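You operate a simulated robot arm through the tools that you are given. There is no shell and no other tool. Be economical: measure what you need, move in short steps, check, and stop when the job is done.

You are at the controls of a simulated robot arm. One attempt, no reset.

TASK
Swap the yellow cube for the thick cylinder.
Fine: lock the block in the nest first and release it after; the cube goes in the scrap bin.

It is judged by the outcome, as a careful person would: the job done as asked, and still so three seconds after it is handed in. It fails if anything else is knocked over, pushed out of place, dropped, spilled or broken.

THE ROBOT
A 6-joint arm with a two-finger parallel gripper, fixed in place. Base frame: the origin is at the foot of the arm, x ahead of it, y to its left, z up; the work surface is at about z = 740. Readings come in mm, rad, newtons and seconds.
With the tool pointing down near the work surface it reaches from about 260 to 680 mm from the base axis. Its first joint turns from -1.152 to 1.152 rad. Payload 2.9 kg.
The tool frame sits at the grasp point between the pads (the TCP): z along the fingers, y along the line on which they close. The tips reach 30 mm beyond it. Largest opening 110 mm; finger width 20, thickness 10; the body of the gripper, 48 by 112 mm, starts 55 mm behind the TCP.
Orientation is told as [roll, pitch, yaw] about the base's x, y, z axes, in that order, counted from this pose: with the fingers straight down and closing along the base's y, the tool's x points along the base's -x, its y along +y and its z along -z.

THE INTERFACE
- The arm moves only by the tool move_arm. Its argument "increments" is a list that holds one entry, the list of rows, each a list of 6 numbers: the shift along the tool's x, y, z in mm, then the turn, a rotation vector about the tool's x, y, z in degrees. In form: [[[tx, ty, tz, rx, ry, rz], ...]]. A call has 1 to 20 rows; each row shifts and turns the commanded pose from where the row before left it, along the tool's axes as they then stand. "hand" is the opening, from 0 (shut) to 1 (fully open), set as the call begins (left out, the last holds). A row lasts 0.2 s, in which the tool goes at most 50 mm and 0.15 rad; a call with a longer step from one row to the next is refused whole, and so is a gripper value outside its range. Where a pose cannot be reached the arm comes as near as it can. A force on the tool above 40 N (or 10 N above the force at the start of the call, whichever is more), or a blocked arm, ends the call early, and 0.2 s more pass. The fingers move at their own pace (about 108 mm/s each) and stop on an object; they squeeze with about 36 N. The grip force told is the motor's: it shows also when the fingers shut on nothing. Time passes only in rows, and 0.2 s behind the last, so rows that do not move let the fingers close. It gives the time, the measured TCP pose, the force on the tool (base axes), the opening and the grip force at its end, in the units of the frame above (readings bear some noise).
- Cameras (640 x 400 px; columns grow to the right, rows downward): "scene" is fixed at [55.6, 425.3, 1397.7]; the picture's right is [-0.83, -0.56, 0.00], its down [-0.31, 0.47, -0.83] and it looks along [0.46, -0.69, -0.56] (base axes); focal length 358 px, centre (320, 200). "wrist" rides on the gripper at [72, 17, -103] in the tool frame; the picture's right is [-0.23, 0.97, 0.00], its down [-0.76, -0.18, -0.62] and it looks along [-0.61, -0.14, 0.78] (tool axes); focal length 222 px, centre (320, 200). There is no depth. A picture from a camera that has moved, and an enlarged one, comes with that camera's place and axes in the base frame and with its lens. The place of the scene camera against the robot may be out by one fixed shift of up to 25 mm in any direction.
- get_image(camera): a new picture of that camera. It takes no simulated time.
- enlarge(camera, box): a new picture of the part [left, top, right, bottom] of that camera's present view, enlarged. It takes no simulated time.
- close_job(): hands the job in; it is judged then, once.

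Work in short steps. Places have to be worked out from the pictures, the camera data and where the tool is seen: move nearer, look again, correct. Check each grasp and each placing, and mend what went wrong. You have 120 turns and 76 pictures in all, those below and enlarged ones among them. Open the gripper and draw the arm clear of the work before you hand the job in, unless the task says otherwise; then end with one line.

The tools are called after "Emit:" by a JSON object that holds its "fn" and its "kwargs". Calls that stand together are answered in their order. move_arm: Moves the arm, as the interface text tells. Its arguments: {"type":"object","properties":{"increments":{"type":"array","items":{"type":"array","items":{"type":"array","items":{"type":"number"}}}},"hand":{"type":"number"}},"required":["increments"]} The other tools are called the same way: get_image (camera) takes a picture; enlarge (camera, box) takes an enlarged picture of a part of a camera's view; close_job () hands the job in.

At the start:

```text
t: 0.0
tool_pos: [323.3, -267.4, 1048.0]
tcp_rot: [0.001, 0.0, 0.001]
force: [0.2, 0.1, -0.1]
grip_width: 110.3
grasp_force: 0.1
```

scene: 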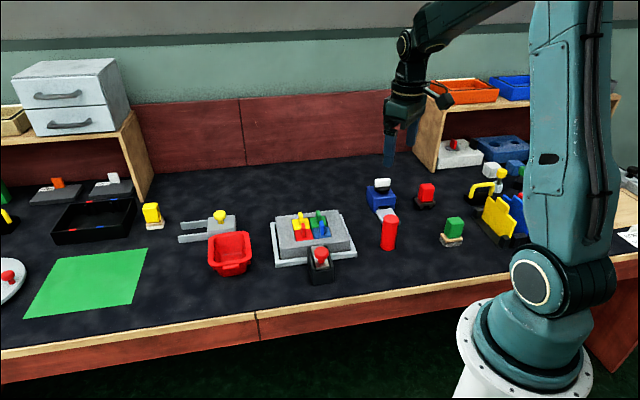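
wrist: 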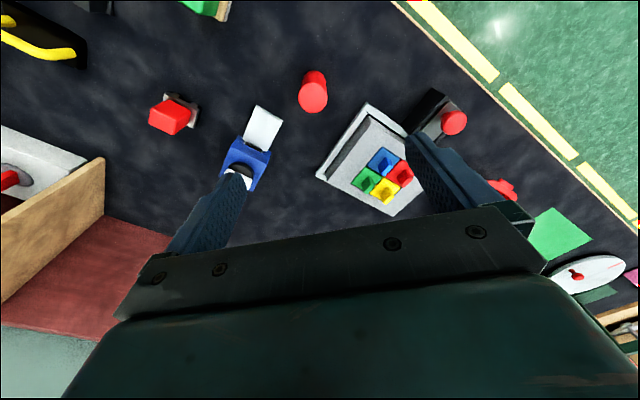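

I'll start by looking closely at the scene around the nest and its clamp.

Emit:
{"fn": "enlarge", "kwargs": {"camera": "scene", "box": [250, 170, 410, 290]}}

Emit:
{"fn": "enlarge", "kwargs": {"camera": "scene", "box": [360, 130, 540, 260]}}

Emit:
{"fn": "enlarge", "kwargs": {"camera": "scene", "box": [0, 160, 260, 320]}}

Emit:
{"fn": "enlarge", "kwargs": {"camera": "wrist", "box": [290, 60, 530, 230]}}

```text
3.33 times, centred on (330, 230) of scene
camera zoom: at [55.6, 425.3, 1397.7], right [-0.83, -0.56, 0.0], down [-0.31, 0.47, -0.83], along [0.46, -0.69, -0.56], focal length 1194 px, centre (287, 100)
```

zoom: 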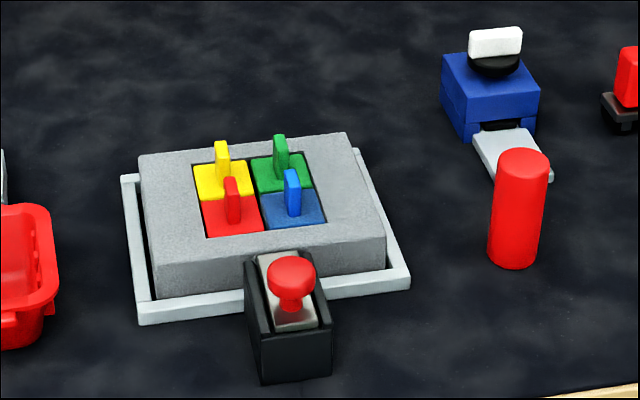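

```text
3.08 times, centred on (450, 195) of scene
camera zoom: at [55.6, 425.3, 1397.7], right [-0.83, -0.56, 0.0], down [-0.31, 0.47, -0.83], along [0.46, -0.69, -0.56], focal length 1102 px, centre (-80, 215)
```

zoom: 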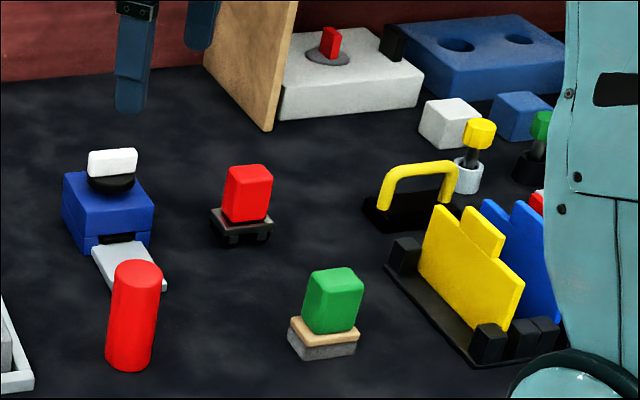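

```text
2.46 times, centred on (130, 240) of scene
camera zoom: at [55.6, 425.3, 1397.7], right [-0.83, -0.56, 0.0], down [-0.31, 0.47, -0.83], along [0.46, -0.69, -0.56], focal length 881 px, centre (788, 102)
```

zoom: 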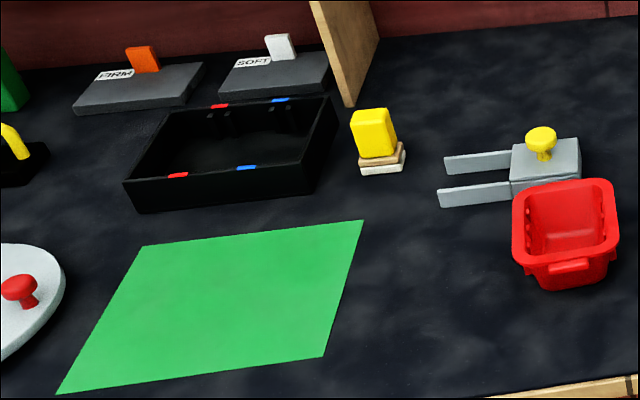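

```text
2.35 times, centred on (410, 145) of wrist
camera zoom: at [251.1, -252.2, 1151.7], right [0.23, 0.97, 0.0], down [0.76, -0.18, 0.62], along [0.61, -0.14, -0.78], focal length 523 px, centre (108, 329)
```

zoom: 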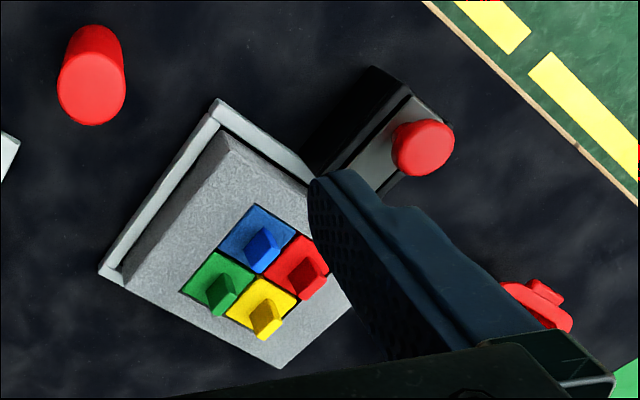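

The nest sits at roughly (508,-207), turned about 45°, with a sliding red-knob clamp on its near side and the red cylinder near (312,-289). I'm moving nearer for a better wrist view.

Emit:
{"fn": "move_arm", "kwargs": {"increments": [[[-20, 27, 12, 0, 0, 0], [-20, 27, 12, 0, 0, 0], [-20, 27, 12, 0, 0, 0], [-20, 27, 12, 0, 0, 0], [0, 0, 0, 0, 0, 0]]]}}

Emit:
{"fn": "get_image", "kwargs": {"camera": "wrist"}}

Emit:
{"fn": "get_image", "kwargs": {"camera": "scene"}}

```text
t: 1.2
tool_pos: [403.3, -160.6, 1000.8]
tcp_rot: [-0.001, 0.0, 0.0]
force: [0.2, 0.6, 0.3]
grip_width: 110.0
grasp_force: 0.1
```

```text
69 pictures are left
camera wrist: at [330.7, -143.8, 1103.3], right [0.23, 0.97, 0.0], down [0.76, -0.18, 0.62], along [0.61, -0.14, -0.78], focal length 222 px, centre (320, 200)
```

wrist: 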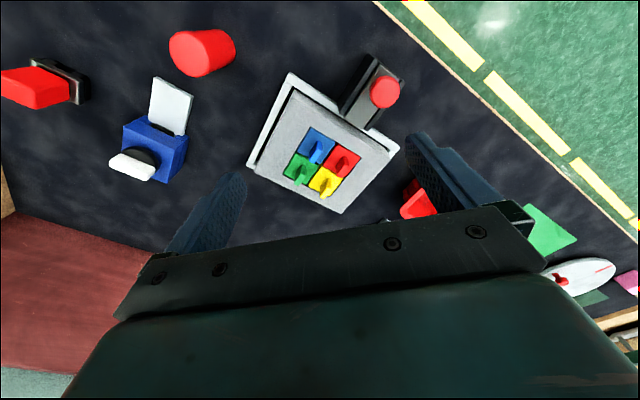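

```text
68 pictures are left
```

scene: 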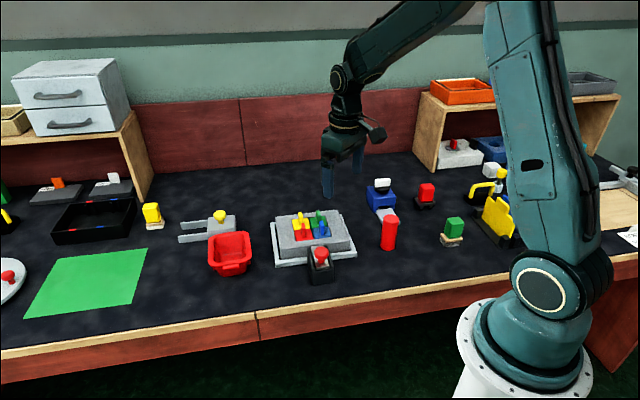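

The nest is in view but small, so I'm enlarging the clamp, nest and cylinder in this picture.

Emit:
{"fn": "enlarge", "kwargs": {"camera": "wrist", "box": [230, 40, 430, 220]}}

```text
2.22 times, centred on (330, 130) of wrist
camera zoom: at [330.7, -143.8, 1103.3], right [0.23, 0.97, 0.0], down [0.76, -0.18, 0.62], along [0.61, -0.14, -0.78], focal length 494 px, centre (298, 356)
```

zoom: 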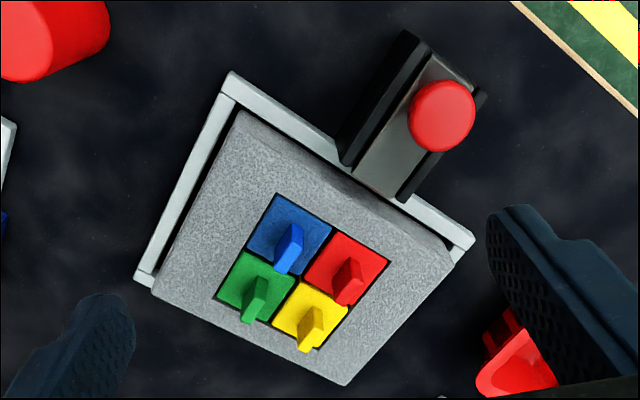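

The bolt carries the red knob near its outer end, between two rails, so the clamp is open and locking means sliding it towards the block. I'll turn the tool 45° so it closes along the slide direction, and come over the knob.

Emit:
{"fn": "move_arm", "kwargs": {"increments": [[[0, 0, 0, 0, 0, -7.5], [0, 0, 0, 0, 0, -7.5], [0, 0, 0, 0, 0, -7.5], [0, 0, 0, 0, 0, -7.5], [0, 0, 0, 0, 0, -7.5], [0, 0, 0, 0, 0, -7.5], [-9, 13, 25, 0, 0, 0], [-9, 13, 25, 0, 0, 0], [-9, 12, 25, 0, 0, 0], [0, 0, 0, 0, 0, 0]]]}}

Emit:
{"fn": "get_image", "kwargs": {"camera": "wrist"}}

Emit:
{"fn": "enlarge", "kwargs": {"camera": "scene", "box": [250, 170, 410, 290]}}

```text
t: 3.4
tool_pos: [395.3, -113.4, 925.7]
tcp_rot: [0.001, 0.002, 0.786]
force: [-0.1, 0.2, -0.2]
grip_width: 110.2
grasp_force: 0.1
```

```text
66 pictures are left
camera wrist: at [331.3, -153.1, 1029.9], right [-0.53, 0.85, 0.0], down [0.66, 0.41, 0.62], along [0.53, 0.33, -0.78], focal length 222 px, centre (320, 200)
```

wrist: 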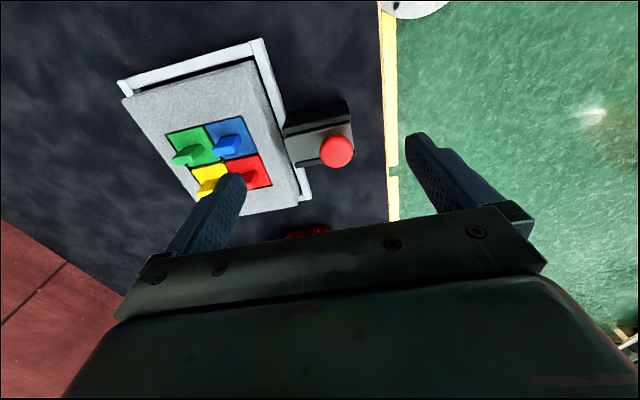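

```text
3.33 times, centred on (330, 230) of scene
camera zoom: at [55.6, 425.3, 1397.7], right [-0.83, -0.56, 0.0], down [-0.31, 0.47, -0.83], along [0.46, -0.69, -0.56], focal length 1194 px, centre (287, 100)
```

zoom: 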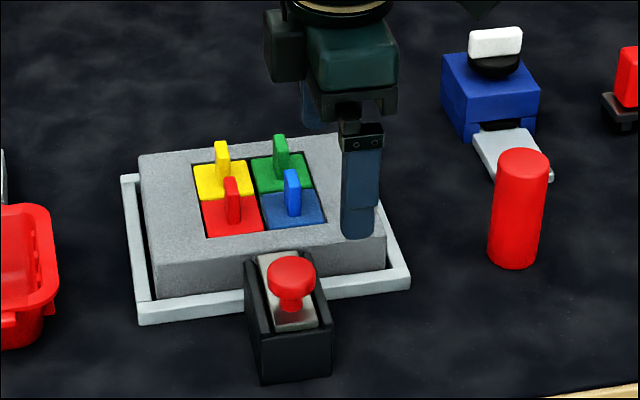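

The knob triangulates to about (405,-88), with its top at z≈830. I'm centring over it and lowering a little to refine that.

Emit:
{"fn": "move_arm", "kwargs": {"increments": [[[-14, 5, 20, 0, 0, 0], [-13, 5, 20, 0, 0, 0], [0, 0, 0, 0, 0, 0]]]}}

Emit:
{"fn": "get_image", "kwargs": {"camera": "wrist"}}

Emit:
{"fn": "enlarge", "kwargs": {"camera": "scene", "box": [250, 170, 410, 290]}}

```text
t: 4.2
tool_pos: [408.4, -87.7, 885.8]
tcp_rot: [0.0, 0.0, 0.785]
force: [0.7, 0.8, -0.6]
grip_width: 110.0
grasp_force: 0.0
```

```text
64 pictures are left
camera wrist: at [345.0, -127.4, 989.2], right [-0.53, 0.85, 0.0], down [0.66, 0.41, 0.62], along [0.53, 0.33, -0.78], focal length 222 px, centre (320, 200)
```

wrist: 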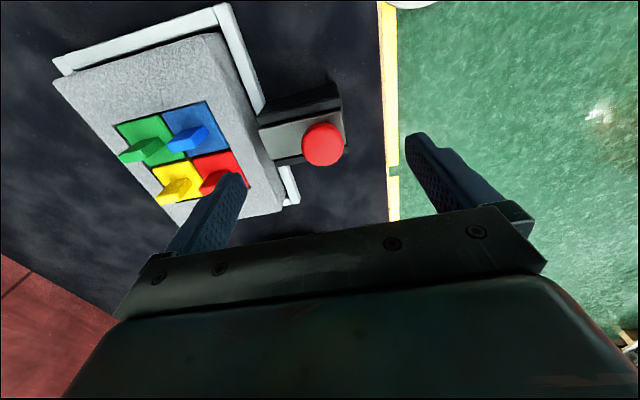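

```text
3.33 times, centred on (330, 230) of scene
camera zoom: at [55.6, 425.3, 1397.7], right [-0.83, -0.56, 0.0], down [-0.31, 0.47, -0.83], along [0.46, -0.69, -0.56], focal length 1194 px, centre (287, 100)
```

zoom: 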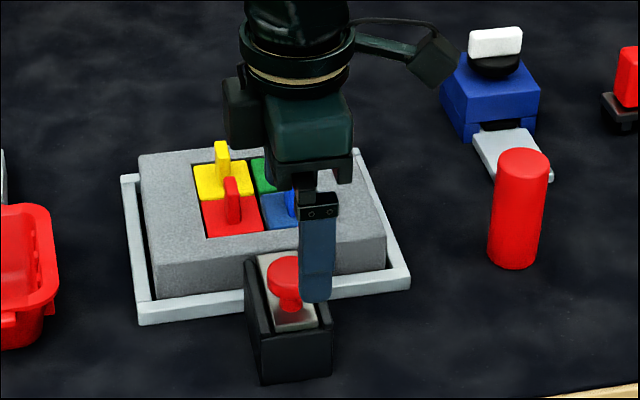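

Using the three wrist views, the knob top is at about (411,-84,815-825). I'm narrowing the fingers and lowering partway around the knob.

Emit:
{"fn": "move_arm", "kwargs": {"hand": 0.6, "increments": [[[-4, 1, 0, 0, 0, 0], [0, 0, 15, 0, 0, 0], [0, 0, 15, 0, 0, 0], [0, 0, 12, 0, 0, 0], [0, 0, 0, 0, 0, 0]]]}}

Emit:
{"fn": "get_image", "kwargs": {"camera": "wrist"}}

Emit:
{"fn": "enlarge", "kwargs": {"camera": "scene", "box": [270, 200, 370, 290]}}

```text
t: 5.4
tool_pos: [408.9, -85.1, 845.8]
tcp_rot: [0.001, 0.0, 0.784]
force: [0.6, 0.1, -1.0]
grip_width: 66.0
grasp_force: 0.1
```

```text
62 pictures are left
camera wrist: at [346.4, -125.2, 948.0], right [-0.53, 0.85, 0.0], down [0.66, 0.41, 0.62], along [0.53, 0.33, -0.78], focal length 222 px, centre (320, 200)
```

wrist: 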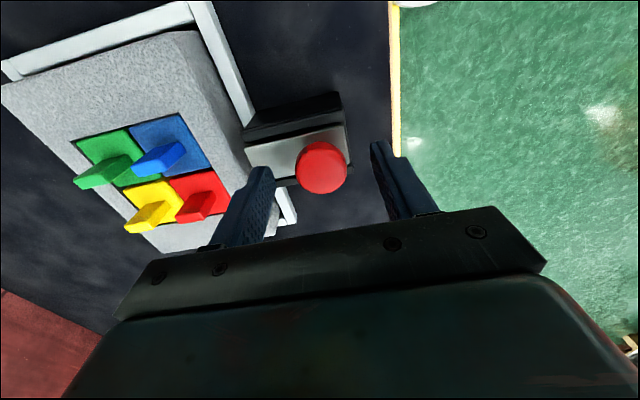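

```text
4.44 times, centred on (320, 245) of scene
camera zoom: at [55.6, 425.3, 1397.7], right [-0.83, -0.56, 0.0], down [-0.31, 0.47, -0.83], along [0.46, -0.69, -0.56], focal length 1591 px, centre (320, 0)
```

zoom: 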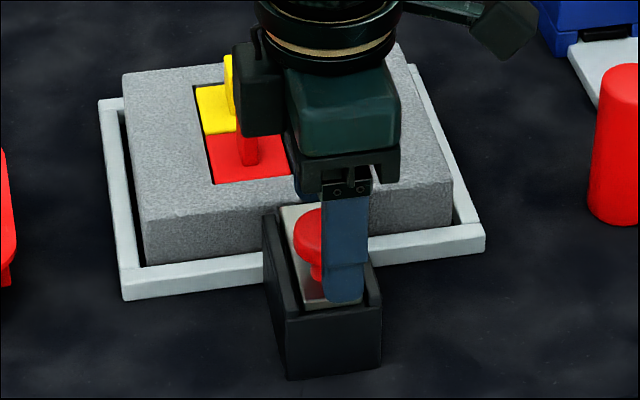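

The knob centre comes out near (412,-82,815). I'm shifting 5 mm towards it, lowering so the tips reach about z 800, and closing on it.

Emit:
{"fn": "move_arm", "kwargs": {"increments": [[[-5, 0, 0, 0, 0, 0], [0, 0, 8, 0, 0, 0], [0, 0, 8, 0, 0, 0], [0, 0, 0, 0, 0, 0]]]}}

Emit:
{"fn": "enlarge", "kwargs": {"camera": "scene", "box": [270, 200, 370, 290]}}

Emit:
{"fn": "get_image", "kwargs": {"camera": "wrist"}}

```text
t: 6.4
tool_pos: [413.4, -82.4, 828.2]
tcp_rot: [0.0, -0.001, 0.785]
force: [-0.1, 0.0, 0.5]
grip_width: 65.9
grasp_force: 0.1
```

```text
4.44 times, centred on (320, 245) of scene
camera zoom: at [55.6, 425.3, 1397.7], right [-0.83, -0.56, 0.0], down [-0.31, 0.47, -0.83], along [0.46, -0.69, -0.56], focal length 1591 px, centre (320, 0)
```

zoom: 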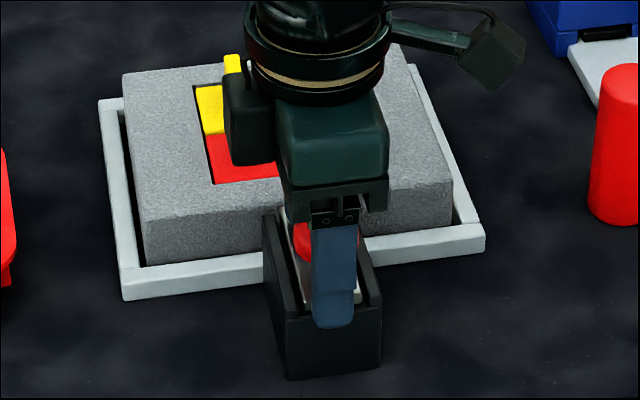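

```text
59 pictures are left
camera wrist: at [350.0, -121.5, 931.0], right [-0.53, 0.85, 0.0], down [0.66, 0.41, 0.62], along [0.53, 0.33, -0.78], focal length 222 px, centre (320, 200)
```

wrist: 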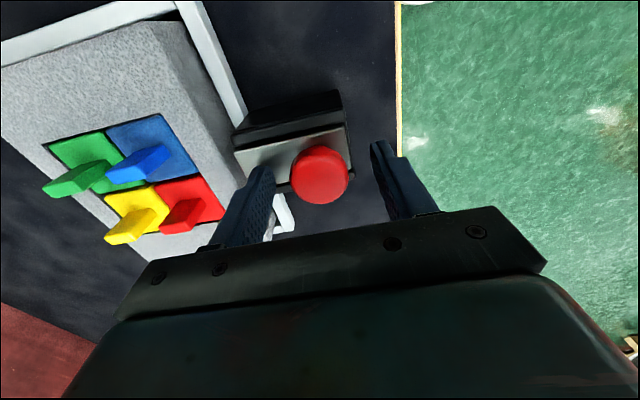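

The fingers straddle the knob well, so I'm closing on it.

Emit:
{"fn": "move_arm", "kwargs": {"hand": 0, "increments": [[[0, 0, 0, 0, 0, 0], [0, 0, 0, 0, 0, 0], [0, 0, 0, 0, 0, 0]]]}}

Emit:
{"fn": "enlarge", "kwargs": {"camera": "wrist", "box": [180, 60, 460, 240]}}

```text
t: 7.2
tool_pos: [414.0, -83.0, 827.1]
tcp_rot: [0.0, 0.002, 0.784]
force: [1.5, 0.6, -2.5]
grip_width: 32.7
grasp_force: 44.7
```

```text
2.22 times, centred on (320, 150) of wrist
camera zoom: at [350.0, -121.4, 931.0], right [-0.53, 0.85, 0.0], down [0.66, 0.41, 0.62], along [0.53, 0.33, -0.78], focal length 494 px, centre (320, 311)
```

zoom: 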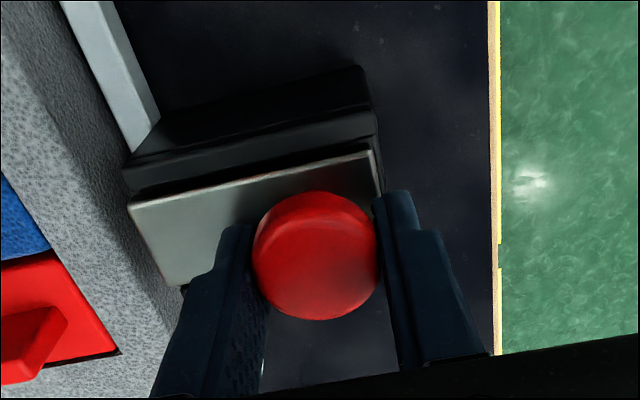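

I have hold of the knob (32.7 mm wide) and the slide axis lines up with tool y. Now I'm sliding it towards the block in small steps.

Emit:
{"fn": "move_arm", "kwargs": {"increments": [[[0, -4, 0, 0, 0, 0], [0, -4, 0, 0, 0, 0], [0, -4, 0, 0, 0, 0], [0, 0, 0, 0, 0, 0]]]}}

Emit:
{"fn": "enlarge", "kwargs": {"camera": "wrist", "box": [180, 60, 460, 240]}}

```text
t: 8.2
tool_pos: [421.1, -89.7, 826.7]
tcp_rot: [0.0, 0.0, 0.787]
force: [0.6, 2.5, 0.8]
grip_width: 33.2
grasp_force: 45.0
```

```text
2.22 times, centred on (320, 150) of wrist
camera zoom: at [358.4, -129.9, 931.0], right [-0.53, 0.85, 0.0], down [0.66, 0.41, 0.62], along [0.53, 0.33, -0.78], focal length 494 px, centre (320, 311)
```

zoom: 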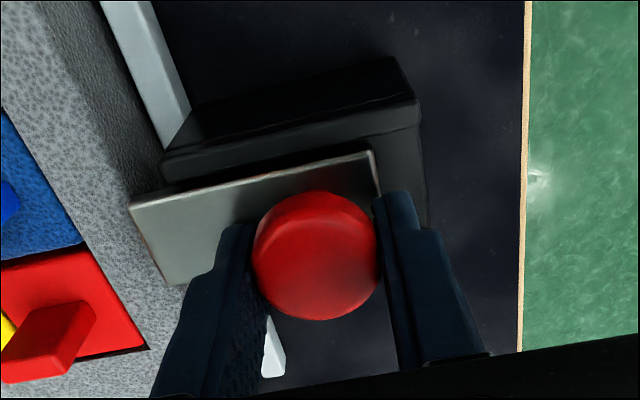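

The bolt slides freely and is extending over the block. I'm continuing until it stops.

Emit:
{"fn": "move_arm", "kwargs": {"increments": [[[0, -3, 0, 0, 0, 0], [0, -3, 0, 0, 0, 0], [0, -3, 0, 0, 0, 0], [0, -3, 0, 0, 0, 0], [0, 0, 0, 0, 0, 0]]]}}

Emit:
{"fn": "enlarge", "kwargs": {"camera": "wrist", "box": [180, 60, 460, 240]}}

Emit:
{"fn": "enlarge", "kwargs": {"camera": "scene", "box": [270, 200, 370, 290]}}

```text
t: 9.4
tool_pos: [431.4, -99.3, 828.4]
tcp_rot: [-0.002, 0.0, 0.784]
force: [-4.0, -4.5, 23.2]
grip_width: 33.2
grasp_force: 44.7
```

```text
2.22 times, centred on (320, 150) of wrist
camera zoom: at [367.6, -139.0, 930.8], right [-0.53, 0.85, 0.0], down [0.66, 0.41, 0.62], along [0.53, 0.33, -0.78], focal length 494 px, centre (320, 311)
```

zoom: 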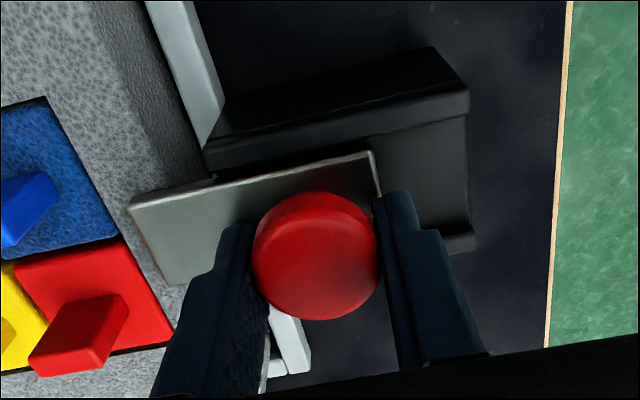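

```text
4.44 times, centred on (320, 245) of scene
camera zoom: at [55.2, 425.3, 1397.7], right [-0.83, -0.56, 0.0], down [-0.31, 0.47, -0.83], along [0.46, -0.69, -0.56], focal length 1591 px, centre (320, 0)
```

zoom: 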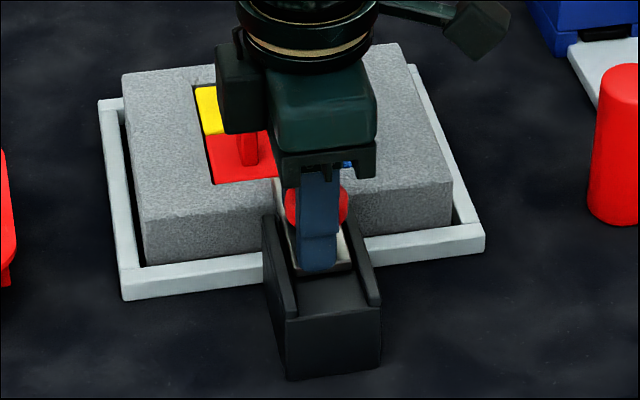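

There is now an upward force of 23 N on the tool. I'll ease up 1.5 mm and push a few more mm to feel for the end stop.

Emit:
{"fn": "move_arm", "kwargs": {"increments": [[[0, 0, -1.5, 0, 0, 0], [0, -2, 0, 0, 0, 0], [0, 0, 0, 0, 0, 0]]]}}

```text
t: 10.2
tool_pos: [430.8, -100.8, 827.6]
tcp_rot: [0.004, 0.002, 0.788]
force: [-3.1, -0.4, -8.9]
grip_width: 33.0
grasp_force: 44.6
```

The vertical load is just grip misalignment on a guided bolt, so I'm continuing to push in.

Emit:
{"fn": "move_arm", "kwargs": {"increments": [[[0, -2, 0.3, 0, 0, 0], [0, -2, 0, 0, 0, 0], [0, 0, 0, 0, 0, 0]]]}}

Emit:
{"fn": "enlarge", "kwargs": {"camera": "wrist", "box": [180, 60, 460, 240]}}

```text
t: 11.0
tool_pos: [434.2, -102.3, 827.7]
tcp_rot: [0.001, 0.002, 0.784]
force: [-2.8, 1.4, -21.4]
grip_width: 33.0
grasp_force: 45.1
```

```text
2.22 times, centred on (320, 150) of wrist
camera zoom: at [371.4, -142.6, 931.1], right [-0.53, 0.85, 0.0], down [0.67, 0.41, 0.62], along [0.53, 0.33, -0.78], focal length 494 px, centre (320, 311)
```

zoom: 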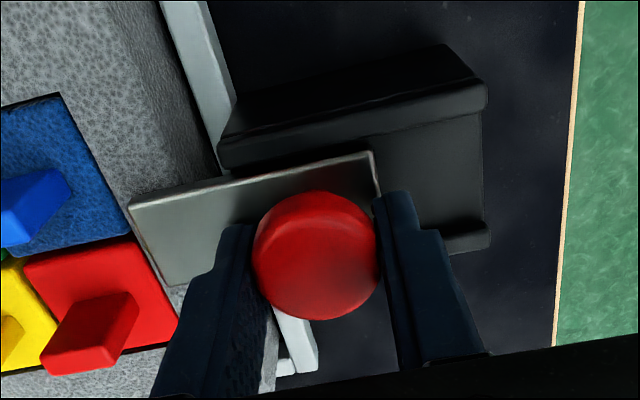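

About 28 mm of travel so far with no clear stop. I'm lowering by 1 mm to relieve the vertical pull and pushing on.

Emit:
{"fn": "move_arm", "kwargs": {"increments": [[[0, 0, 1, 0, 0, 0], [0, -2, 0, 0, 0, 0], [0, -2, 0, 0, 0, 0], [0, -2, 0, 0, 0, 0], [0, 0, 0, 0, 0, 0]]]}}

Emit:
{"fn": "enlarge", "kwargs": {"camera": "scene", "box": [270, 200, 370, 290]}}

Emit:
{"fn": "enlarge", "kwargs": {"camera": "wrist", "box": [180, 60, 460, 240]}}

```text
t: 12.2
tool_pos: [434.1, -102.2, 826.6]
tcp_rot: [0.016, 0.002, 0.79]
force: [-5.7, 3.3, 7.4]
grip_width: 32.8
grasp_force: 45.3
stopped in row 5: the force on the tool passed its limit (the readings are from after the stop); the commanded pose is now the measured one
```

```text
4.44 times, centred on (320, 245) of scene
camera zoom: at [55.4, 425.3, 1397.7], right [-0.83, -0.56, 0.0], down [-0.31, 0.47, -0.83], along [0.46, -0.69, -0.56], focal length 1591 px, centre (320, 0)
```

zoom: 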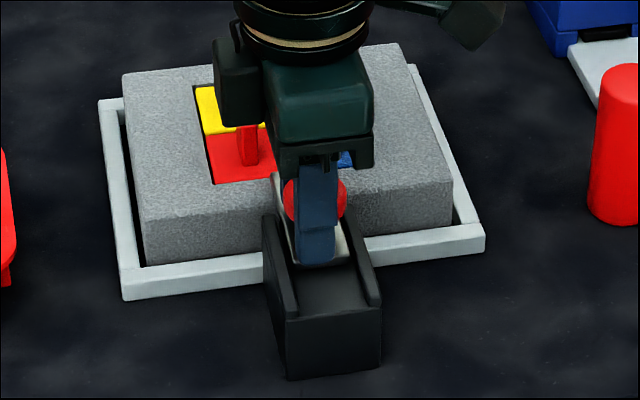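

```text
2.22 times, centred on (320, 150) of wrist
camera zoom: at [372.9, -143.9, 931.2], right [-0.53, 0.85, 0.02], down [0.67, 0.41, 0.62], along [0.52, 0.34, -0.79], focal length 494 px, centre (320, 311)
```

zoom: 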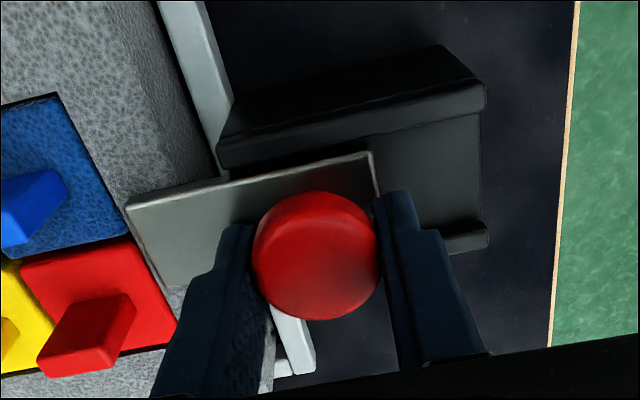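

The push came up against the end stop after about 28 mm, with the bolt out over the block, so it is locked. I'm opening, rising clear and removing the small tilt.

Emit:
{"fn": "move_arm", "kwargs": {"hand": 0.6, "increments": [[[0, 0, 0, 0, 0, 0], [0, 0, 0, 0, 0, 0], [0, 0, -20, 0.6, 0.6, 0], [0, 0, -25, 0, 0, 0], [0, 0, -30, 0, 0, 0], [0, 0, -30, 0, 0, 0], [0, 0, 0, 0, 0, 0]]]}}

Emit:
{"fn": "get_image", "kwargs": {"camera": "wrist"}}

```text
t: 13.8
tool_pos: [436.6, -103.7, 932.2]
tcp_rot: [0.003, 0.011, 0.792]
force: [-0.5, -0.6, 0.1]
grip_width: 65.9
grasp_force: 0.1
```

```text
51 pictures are left
camera wrist: at [374.1, -141.7, 1035.6], right [-0.53, 0.85, 0.0], down [0.67, 0.42, 0.61], along [0.52, 0.33, -0.79], focal length 222 px, centre (320, 200)
```

wrist: 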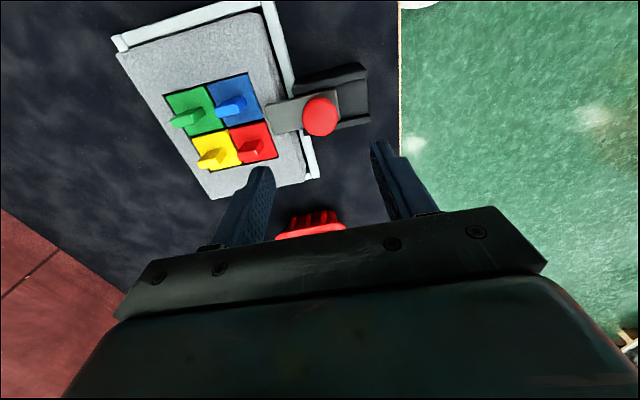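

The bolt holds the block. The fins are thin along the (0.7,0.7) direction, so I'm turning to yaw -45° while high, levelling, and moving over the yellow cube at about (544,-182).

Emit:
{"fn": "move_arm", "kwargs": {"increments": [[[0, 0, 0, 0.4, -0.4, 0], [0, 0, 0, 0, 0, 7.5], [0, 0, 0, 0, 0, 7.5], [0, 0, 0, 0, 0, 7.5], [0, 0, 0, 0, 0, 7.5], [0, 0, 0, 0, 0, 7.5], [0, 0, 0, 0, 0, 7.5], [0, 0, 0, 0, 0, 7.5], [0, 0, 0, 0, 0, 7.5], [0, 0, 0, 0, 0, 7.5], [0, 0, 0, 0, 0, 7.5], [0, 0, 0, 0, 0, 7.5], [0, 0, 0, 0, 0, 7.8], [-25, 5, 5, 0, 0, 0], [-25, 5, 5, 0, 0, 0], [-25, 5, 5, 0, 0, 0], [-25, 4, 5, 0, 0, 0], [0, 0, 0, 0, 0, 0]]]}}

Emit:
{"fn": "get_image", "kwargs": {"camera": "wrist"}}

```text
t: 17.6
tool_pos: [522.0, -162.5, 912.2]
tcp_rot: [-0.007, -0.003, -0.787]
force: [0.1, 0.3, 0.9]
grip_width: 65.8
grasp_force: 0.0
```

```text
50 pictures are left
camera wrist: at [482.3, -98.9, 1015.7], right [0.85, 0.53, -0.01], down [0.41, -0.66, 0.63], along [0.33, -0.53, -0.78], focal length 222 px, centre (320, 200)
```

wrist: 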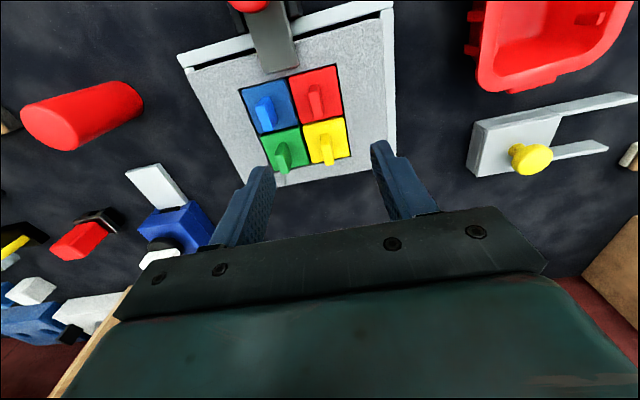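

The fins line up well for this yaw. I'm enlarging for precise positions.

Emit:
{"fn": "enlarge", "kwargs": {"camera": "wrist", "box": [220, 50, 380, 190]}}

```text
2.86 times, centred on (300, 120) of wrist
camera zoom: at [482.3, -98.9, 1015.7], right [0.85, 0.53, -0.01], down [0.41, -0.66, 0.63], along [0.33, -0.53, -0.78], focal length 635 px, centre (377, 429)
```

zoom: 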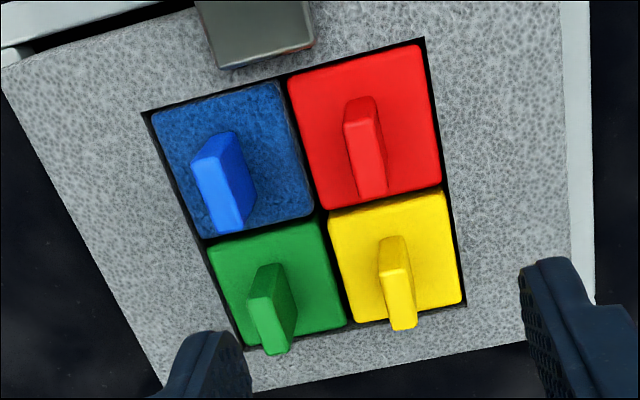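

The yellow cube is about 45 mm, centred at (541.7,-181.5), with its top at z≈786 and its fin up to about 819. I'm moving above the fin with the opening narrowed to 38 mm, then checking.

Emit:
{"fn": "move_arm", "kwargs": {"hand": 0.35, "increments": [[[-14, 0, 0, -0.28, 0.28, 0], [-13.4, 0.5, 10, 0, 0, 0], [0, 0, 20, 0, 0, 0], [0, 0, 22, 0, 0, 0], [0, 0, 0, 0, 0, 0]]]}}

Emit:
{"fn": "get_image", "kwargs": {"camera": "wrist"}}

Emit:
{"fn": "enlarge", "kwargs": {"camera": "scene", "box": [260, 170, 360, 260]}}

```text
t: 18.8
tool_pos: [541.4, -179.3, 860.8]
tcp_rot: [-0.001, -0.001, -0.784]
force: [0.5, 0.5, -0.7]
grip_width: 38.6
grasp_force: 0.1
```

```text
48 pictures are left
camera wrist: at [500.9, -116.4, 964.2], right [0.85, 0.53, 0.0], down [0.41, -0.66, 0.62], along [0.33, -0.53, -0.78], focal length 222 px, centre (320, 200)
```

wrist: 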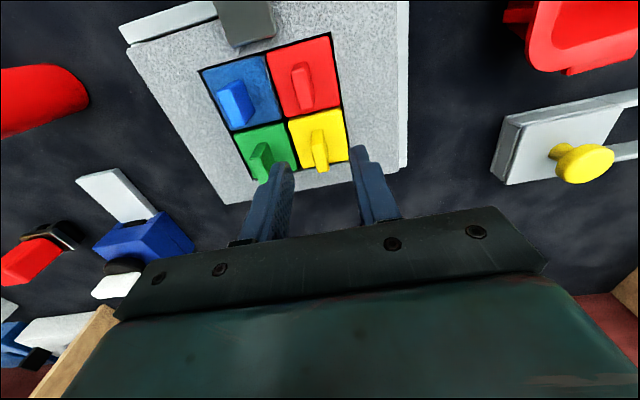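

```text
4.44 times, centred on (310, 215) of scene
camera zoom: at [55.6, 425.3, 1397.7], right [-0.83, -0.56, 0.0], down [-0.31, 0.47, -0.83], along [0.46, -0.69, -0.56], focal length 1591 px, centre (364, 133)
```

zoom: 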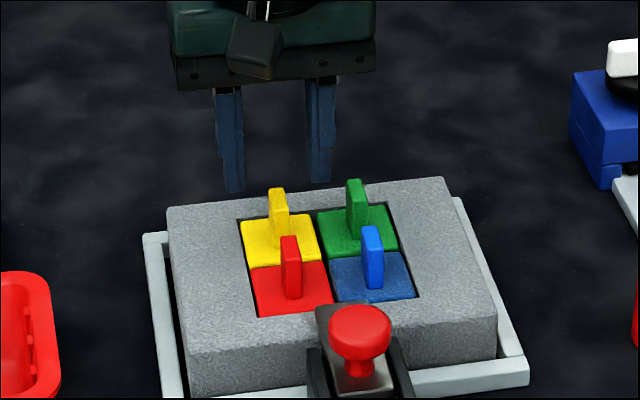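

The fin sits centred between the fingers in both views. I'm lowering 38 mm to put the tips just above the cube's top.

Emit:
{"fn": "move_arm", "kwargs": {"increments": [[[0, 0, 14, 0, 0, 0], [0, 0, 14, 0, 0, 0], [0, 0, 10, 0, 0, 0], [0, 0, 0, 0, 0, 0]]]}}

Emit:
{"fn": "enlarge", "kwargs": {"camera": "wrist", "box": [220, 60, 420, 220]}}

Emit:
{"fn": "enlarge", "kwargs": {"camera": "scene", "box": [260, 170, 360, 260]}}

```text
t: 19.8
tool_pos: [541.5, -180.0, 822.4]
tcp_rot: [-0.001, -0.001, -0.785]
force: [0.7, 0.2, -0.1]
grip_width: 38.6
grasp_force: 0.0
```

```text
2.50 times, centred on (320, 140) of wrist
camera zoom: at [501.7, -116.9, 926.3], right [0.85, 0.53, 0.0], down [0.41, -0.66, 0.62], along [0.33, -0.53, -0.78], focal length 555 px, centre (320, 350)
```

zoom: 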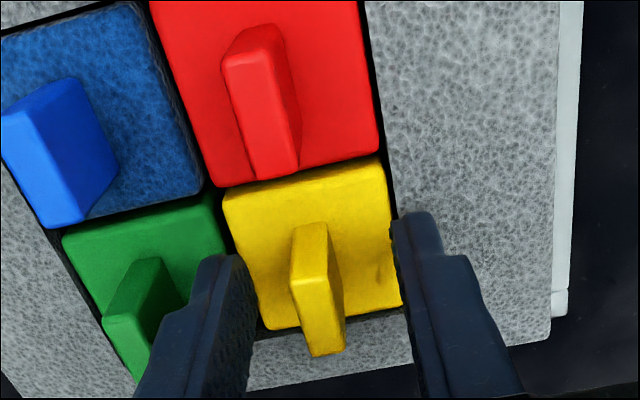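

```text
4.44 times, centred on (310, 215) of scene
camera zoom: at [55.6, 425.3, 1397.7], right [-0.83, -0.56, 0.0], down [-0.31, 0.47, -0.83], along [0.46, -0.69, -0.56], focal length 1591 px, centre (364, 133)
```

zoom: 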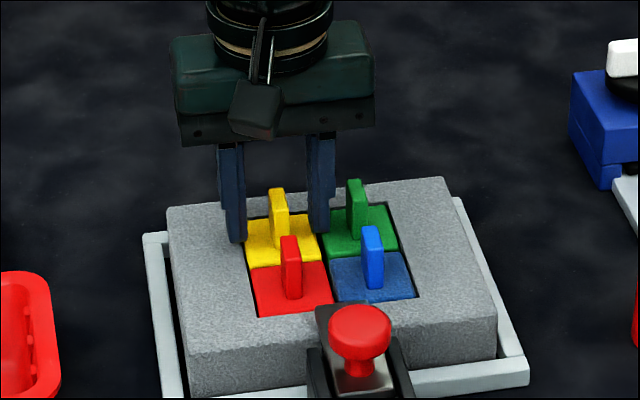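

The fingers straddle the yellow fin cleanly, so I'm closing.

Emit:
{"fn": "move_arm", "kwargs": {"hand": 0, "increments": [[[0, 0, 0, 0, 0, 0], [0, 0, 0, 0, 0, 0], [0, 0, 0, 0, 0, 0]]]}}

Emit:
{"fn": "move_arm", "kwargs": {"increments": [[[0, 0, -6, 0, 0, 0], [0, 0, -6, 0, 0, 0], [0, 0, -6, 0, 0, 0], [0, 0, 0, 0, 0, 0]]]}}

Emit:
{"fn": "enlarge", "kwargs": {"camera": "scene", "box": [260, 170, 360, 260]}}

```text
t: 20.6
tool_pos: [541.5, -179.3, 823.4]
tcp_rot: [-0.001, 0.003, -0.785]
force: [0.0, -0.1, 0.2]
grip_width: 8.4
grasp_force: 36.4
```

```text
t: 21.6
tool_pos: [540.4, -181.1, 840.1]
tcp_rot: [0.001, 0.0, -0.785]
force: [0.1, 0.2, 0.4]
grip_width: 8.0
grasp_force: 36.1
```

```text
4.44 times, centred on (310, 215) of scene
camera zoom: at [55.6, 425.3, 1397.7], right [-0.83, -0.56, 0.0], down [-0.31, 0.47, -0.83], along [0.46, -0.69, -0.56], focal length 1591 px, centre (364, 133)
```

zoom: 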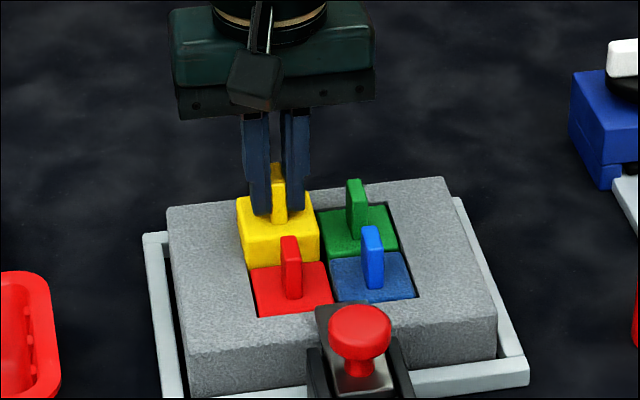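

The yellow cube is lifting out cleanly. I'm raising it well clear and finding the bin.

Emit:
{"fn": "move_arm", "kwargs": {"increments": [[[0, 0, -20, 0, 0, 0], [0, 0, -25, 0, 0, 0], [0, 0, -30, 0, 0, 0], [0, 0, -25, 0, 0, 0], [0, 0, 0, 0, 0, 0]]]}}

Emit:
{"fn": "get_image", "kwargs": {"camera": "wrist"}}

Emit:
{"fn": "enlarge", "kwargs": {"camera": "scene", "box": [180, 160, 360, 290]}}

```text
t: 22.8
tool_pos: [542.2, -180.4, 940.5]
tcp_rot: [0.0, 0.002, -0.786]
force: [-0.2, 0.0, -0.7]
grip_width: 8.3
grasp_force: 35.7
```

```text
43 pictures are left
camera wrist: at [502.2, -118.7, 1045.3], right [0.85, 0.53, 0.0], down [0.41, -0.66, 0.62], along [0.33, -0.53, -0.78], focal length 222 px, centre (320, 200)
```

wrist: 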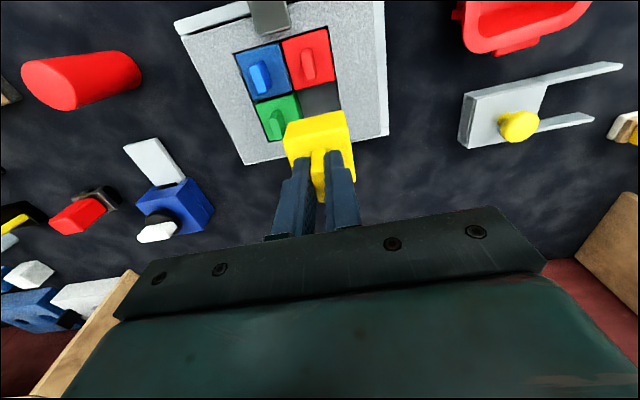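

```text
3.08 times, centred on (270, 225) of scene
camera zoom: at [55.6, 425.3, 1397.7], right [-0.83, -0.56, 0.0], down [-0.31, 0.47, -0.83], along [0.46, -0.69, -0.56], focal length 1102 px, centre (474, 123)
```

zoom: 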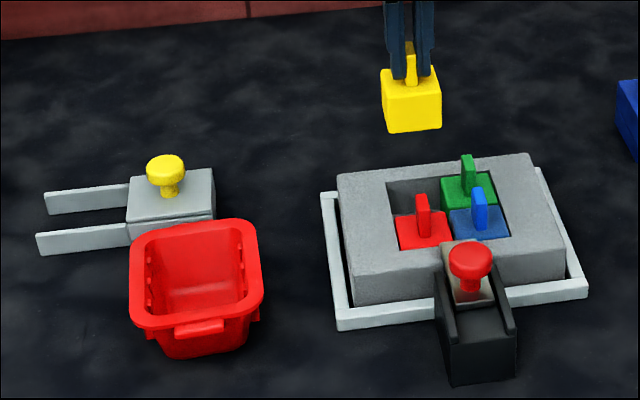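

The socket is empty and the other cubes are still in place. The bin rim centre is at about (628,0), so I'm carrying the cube towards it at this height.

Emit:
{"fn": "move_arm", "kwargs": {"increments": [[[9.6, 24.7, 0, 0, 0, 0], [9.6, 24.7, 0, 0, 0, 0], [9.6, 24.7, 0, 0, 0, 0], [9.6, 24.7, 0, 0, 0, 0], [9.6, 24.7, 0, 0, 0, 0], [9.6, 24.7, 0, 0, 0, 0], [9.6, 24.7, 0, 0, 0, 0], [0, 0, 0, 0, 0, 0]]]}}

Emit:
{"fn": "get_image", "kwargs": {"camera": "wrist"}}

Emit:
{"fn": "enlarge", "kwargs": {"camera": "scene", "box": [180, 160, 360, 290]}}

```text
t: 24.6
tool_pos: [614.1, -10.3, 940.0]
tcp_rot: [-0.002, 0.003, -0.787]
force: [0.2, -0.5, -0.4]
grip_width: 8.1
grasp_force: 35.7
```

```text
41 pictures are left
camera wrist: at [574.9, 52.6, 1043.5], right [0.85, 0.53, 0.0], down [0.41, -0.66, 0.62], along [0.33, -0.53, -0.78], focal length 222 px, centre (320, 200)
```

wrist: 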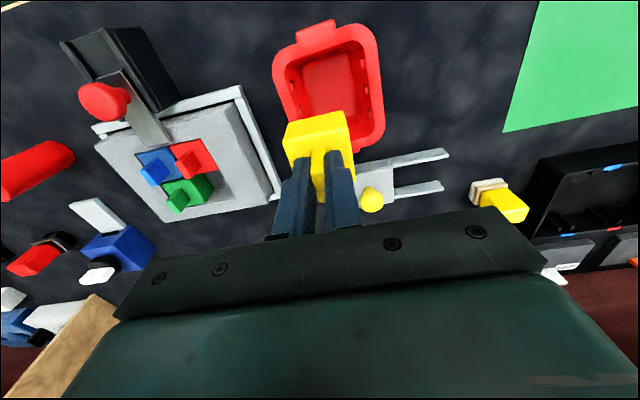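

```text
3.08 times, centred on (270, 225) of scene
camera zoom: at [55.6, 425.3, 1397.7], right [-0.83, -0.56, 0.0], down [-0.31, 0.47, -0.83], along [0.46, -0.69, -0.56], focal length 1102 px, centre (474, 123)
```

zoom: 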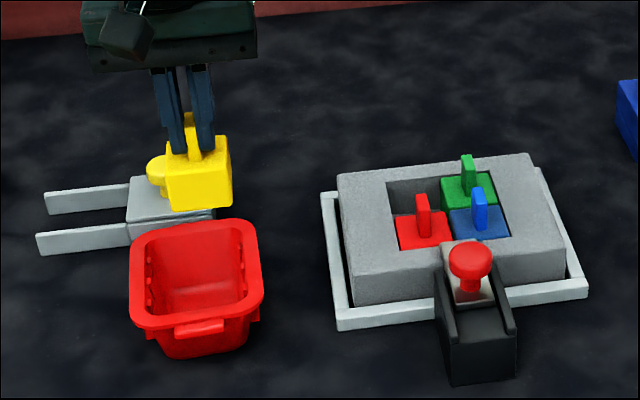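

The bin centre refines to (616,10). I'm moving over it and then checking before I lower.

Emit:
{"fn": "move_arm", "kwargs": {"increments": [[[6.3, 7.8, 10, 0, 0, 0], [6.4, 7.8, 20, 0, 0, 0], [0, 0, 0, 0, 0, 0]]]}}

Emit:
{"fn": "get_image", "kwargs": {"camera": "wrist"}}

Emit:
{"fn": "enlarge", "kwargs": {"camera": "scene", "box": [180, 160, 360, 290]}}

```text
t: 25.4
tool_pos: [616.1, 8.1, 908.4]
tcp_rot: [-0.002, 0.002, -0.785]
force: [-0.9, 0.6, -0.7]
grip_width: 8.0
grasp_force: 36.6
```

```text
39 pictures are left
camera wrist: at [576.4, 72.0, 1012.9], right [0.85, 0.53, 0.0], down [0.41, -0.66, 0.62], along [0.33, -0.53, -0.78], focal length 222 px, centre (320, 200)
```

wrist: 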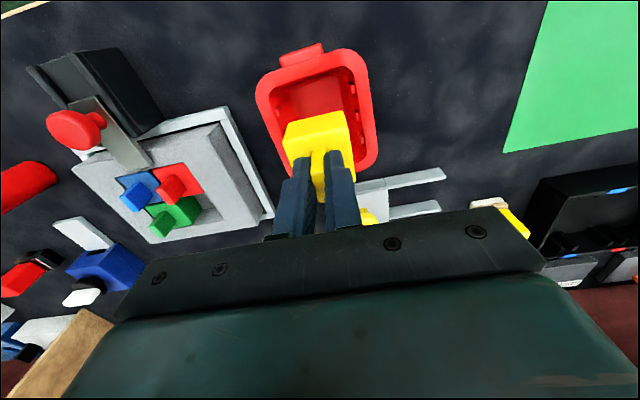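

```text
3.08 times, centred on (270, 225) of scene
camera zoom: at [55.6, 425.3, 1397.7], right [-0.83, -0.56, 0.0], down [-0.31, 0.47, -0.83], along [0.46, -0.69, -0.56], focal length 1102 px, centre (474, 123)
```

zoom: 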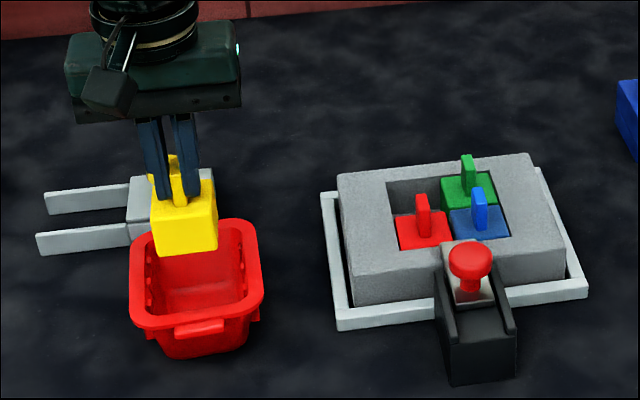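

The cube is over the bin opening. I'm nudging it about 4 mm and lowering inside.

Emit:
{"fn": "move_arm", "kwargs": {"increments": [[[2.5, -2.8, 10, 0, 0, 0], [0, 0, 15, 0, 0, 0], [0, 0, 15, 0, 0, 0], [0, 0, 0, 0, 0, 0]]]}}

Emit:
{"fn": "enlarge", "kwargs": {"camera": "scene", "box": [180, 160, 360, 290]}}

Emit:
{"fn": "get_image", "kwargs": {"camera": "wrist"}}

```text
t: 26.4
tool_pos: [614.0, 8.7, 870.0]
tcp_rot: [-0.001, 0.001, -0.785]
force: [0.1, -0.8, -0.3]
grip_width: 8.0
grasp_force: 35.8
```

```text
3.08 times, centred on (270, 225) of scene
camera zoom: at [55.6, 425.3, 1397.7], right [-0.83, -0.56, 0.0], down [-0.31, 0.47, -0.83], along [0.46, -0.69, -0.56], focal length 1102 px, centre (474, 123)
```

zoom: 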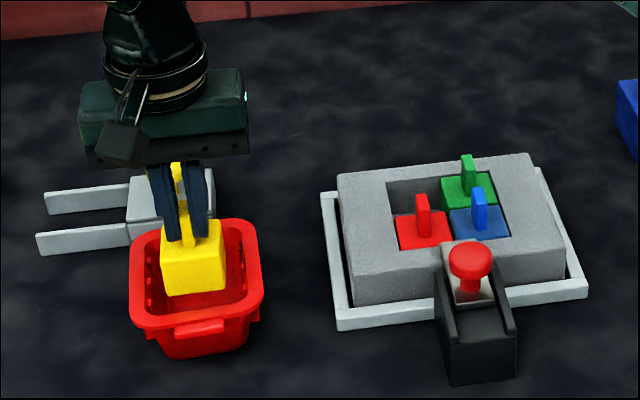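

```text
36 pictures are left
camera wrist: at [574.6, 72.3, 973.9], right [0.85, 0.53, 0.0], down [0.41, -0.66, 0.62], along [0.33, -0.53, -0.78], focal length 222 px, centre (320, 200)
```

wrist: 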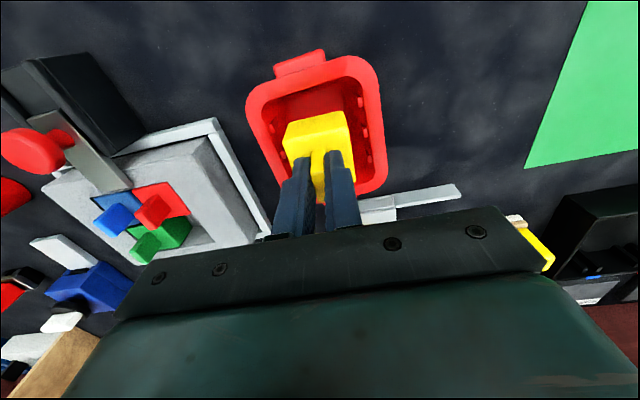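

The cube is well centred inside the opening. I'm lowering it to just above the floor.

Emit:
{"fn": "move_arm", "kwargs": {"increments": [[[0, 0, 12, 0, 0, 0], [0, 0, 12, 0, 0, 0], [0, 0, 8, 0, 0, 0], [0, 0, 4, 0, 0, 0], [0, 0, 0, 0, 0, 0]]]}}

Emit:
{"fn": "enlarge", "kwargs": {"camera": "scene", "box": [180, 160, 360, 290]}}

```text
t: 27.6
tool_pos: [612.9, 8.5, 834.9]
tcp_rot: [0.001, 0.002, -0.784]
force: [-0.4, 0.5, 0.4]
grip_width: 8.3
grasp_force: 35.9
```

```text
3.08 times, centred on (270, 225) of scene
camera zoom: at [55.6, 425.3, 1397.7], right [-0.83, -0.56, 0.0], down [-0.31, 0.47, -0.83], along [0.46, -0.69, -0.56], focal length 1102 px, centre (474, 123)
```

zoom: 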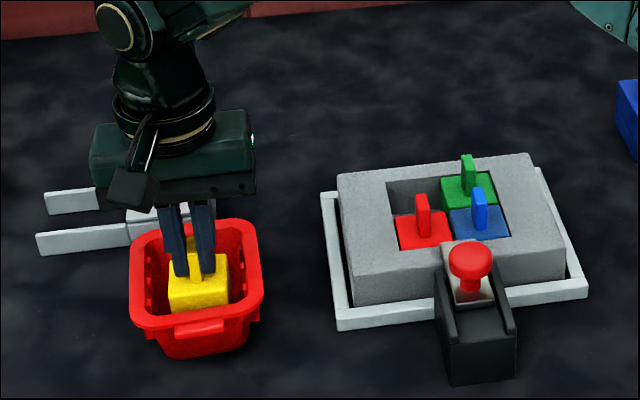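

There's no contact yet, so I'm easing down a little further until it touches.

Emit:
{"fn": "move_arm", "kwargs": {"increments": [[[0, 0, 2, 0, 0, 0], [0, 0, 2, 0, 0, 0], [0, 0, 2, 0, 0, 0], [0, 0, 0, 0, 0, 0]]]}}

```text
t: 28.6
tool_pos: [614.0, 9.5, 827.6]
tcp_rot: [-0.001, 0.001, -0.786]
force: [1.1, -0.5, 0.2]
grip_width: 8.2
grasp_force: 35.8
```

Still no contact. I'm lowering 3 mm more, then opening slightly to release.

Emit:
{"fn": "move_arm", "kwargs": {"increments": [[[0, 0, 2, 0, 0, 0], [0, 0, 2, 0, 0, 0], [0, 0, 0, 0, 0, 0]]]}}

Emit:
{"fn": "move_arm", "kwargs": {"hand": 0.25, "increments": [[[0, 0, 0, 0, 0, 0], [0, 0, 0, 0, 0, 0], [0, 0, -15, 0, 0, 0], [0, 0, -25, 0, 0, 0], [0, 0, -35, 0, 0, 0], [0, 0, -35, 0, 0, 0], [0, 0, 0, 0, 0, 0]]]}}

Emit:
{"fn": "enlarge", "kwargs": {"camera": "scene", "box": [180, 160, 360, 290]}}

```text
t: 29.4
tool_pos: [613.7, 7.5, 824.5]
tcp_rot: [-0.002, 0.002, -0.787]
force: [0.6, 0.3, 0.4]
grip_width: 8.4
grasp_force: 35.7
```

```text
t: 31.0
tool_pos: [611.9, 9.4, 934.4]
tcp_rot: [-0.003, 0.004, -0.784]
force: [0.4, 0.0, 0.3]
grip_width: 27.7
grasp_force: 0.1
```

```text
3.08 times, centred on (270, 225) of scene
camera zoom: at [55.6, 425.3, 1397.7], right [-0.83, -0.56, 0.0], down [-0.31, 0.47, -0.83], along [0.46, -0.69, -0.56], focal length 1102 px, centre (474, 123)
```

zoom: 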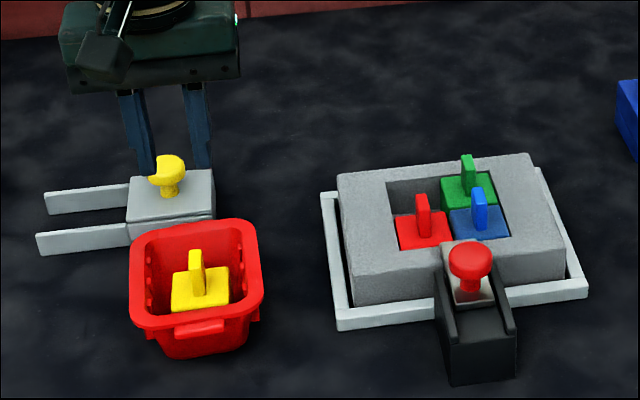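

The yellow cube sits upright in the scrap bin. The red cylinder comes out near (326,-280), about 42 mm in diameter, with its top at z≈840. I'm moving above it.

Emit:
{"fn": "move_arm", "kwargs": {"hand": 0.65, "increments": [[[0, -20, -3, 0, 0, 0], [0, -40, -3, 0, 0, 0], [0, -40, -3, 0, 0, 0], [0, -40, -3, 0, 0, 0], [0, -40, -3, 0, 0, 0], [0, -40, -3, 0, 0, 0], [0, -40, -3, 0, 0, 0], [0, -40, -3, 0, 0, 0], [0, -40, 0, 0, 0, 0], [0, -40, 0, 0, 0, 0], [-2, -27, 0, 0, 0, 0], [0, 0, 0, 0, 0, 0]]]}}

Emit:
{"fn": "get_image", "kwargs": {"camera": "wrist"}}

Emit:
{"fn": "get_image", "kwargs": {"camera": "scene"}}

```text
t: 33.6
tool_pos: [326.3, -281.1, 959.6]
tcp_rot: [-0.003, 0.001, -0.784]
force: [0.7, 0.0, -0.1]
grip_width: 71.5
grasp_force: 0.1
```

```text
33 pictures are left
camera wrist: at [287.7, -217.3, 1062.7], right [0.85, 0.53, 0.0], down [0.41, -0.66, 0.62], along [0.33, -0.53, -0.78], focal length 222 px, centre (320, 200)
```

wrist: 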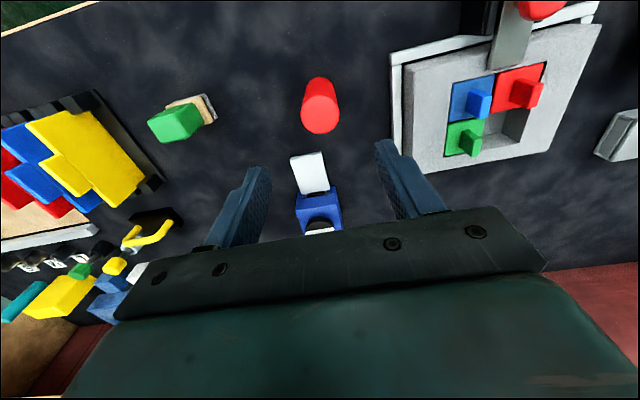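

```text
32 pictures are left
```

scene: 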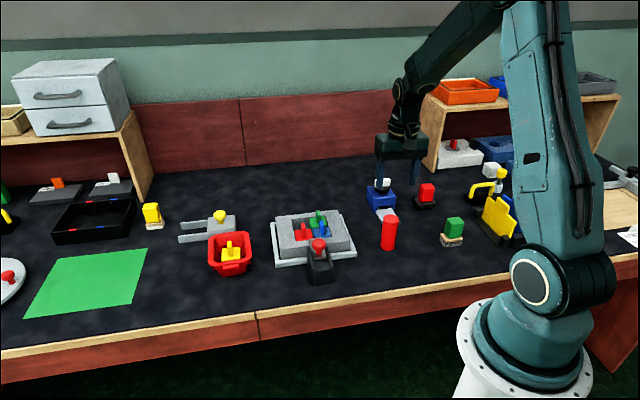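

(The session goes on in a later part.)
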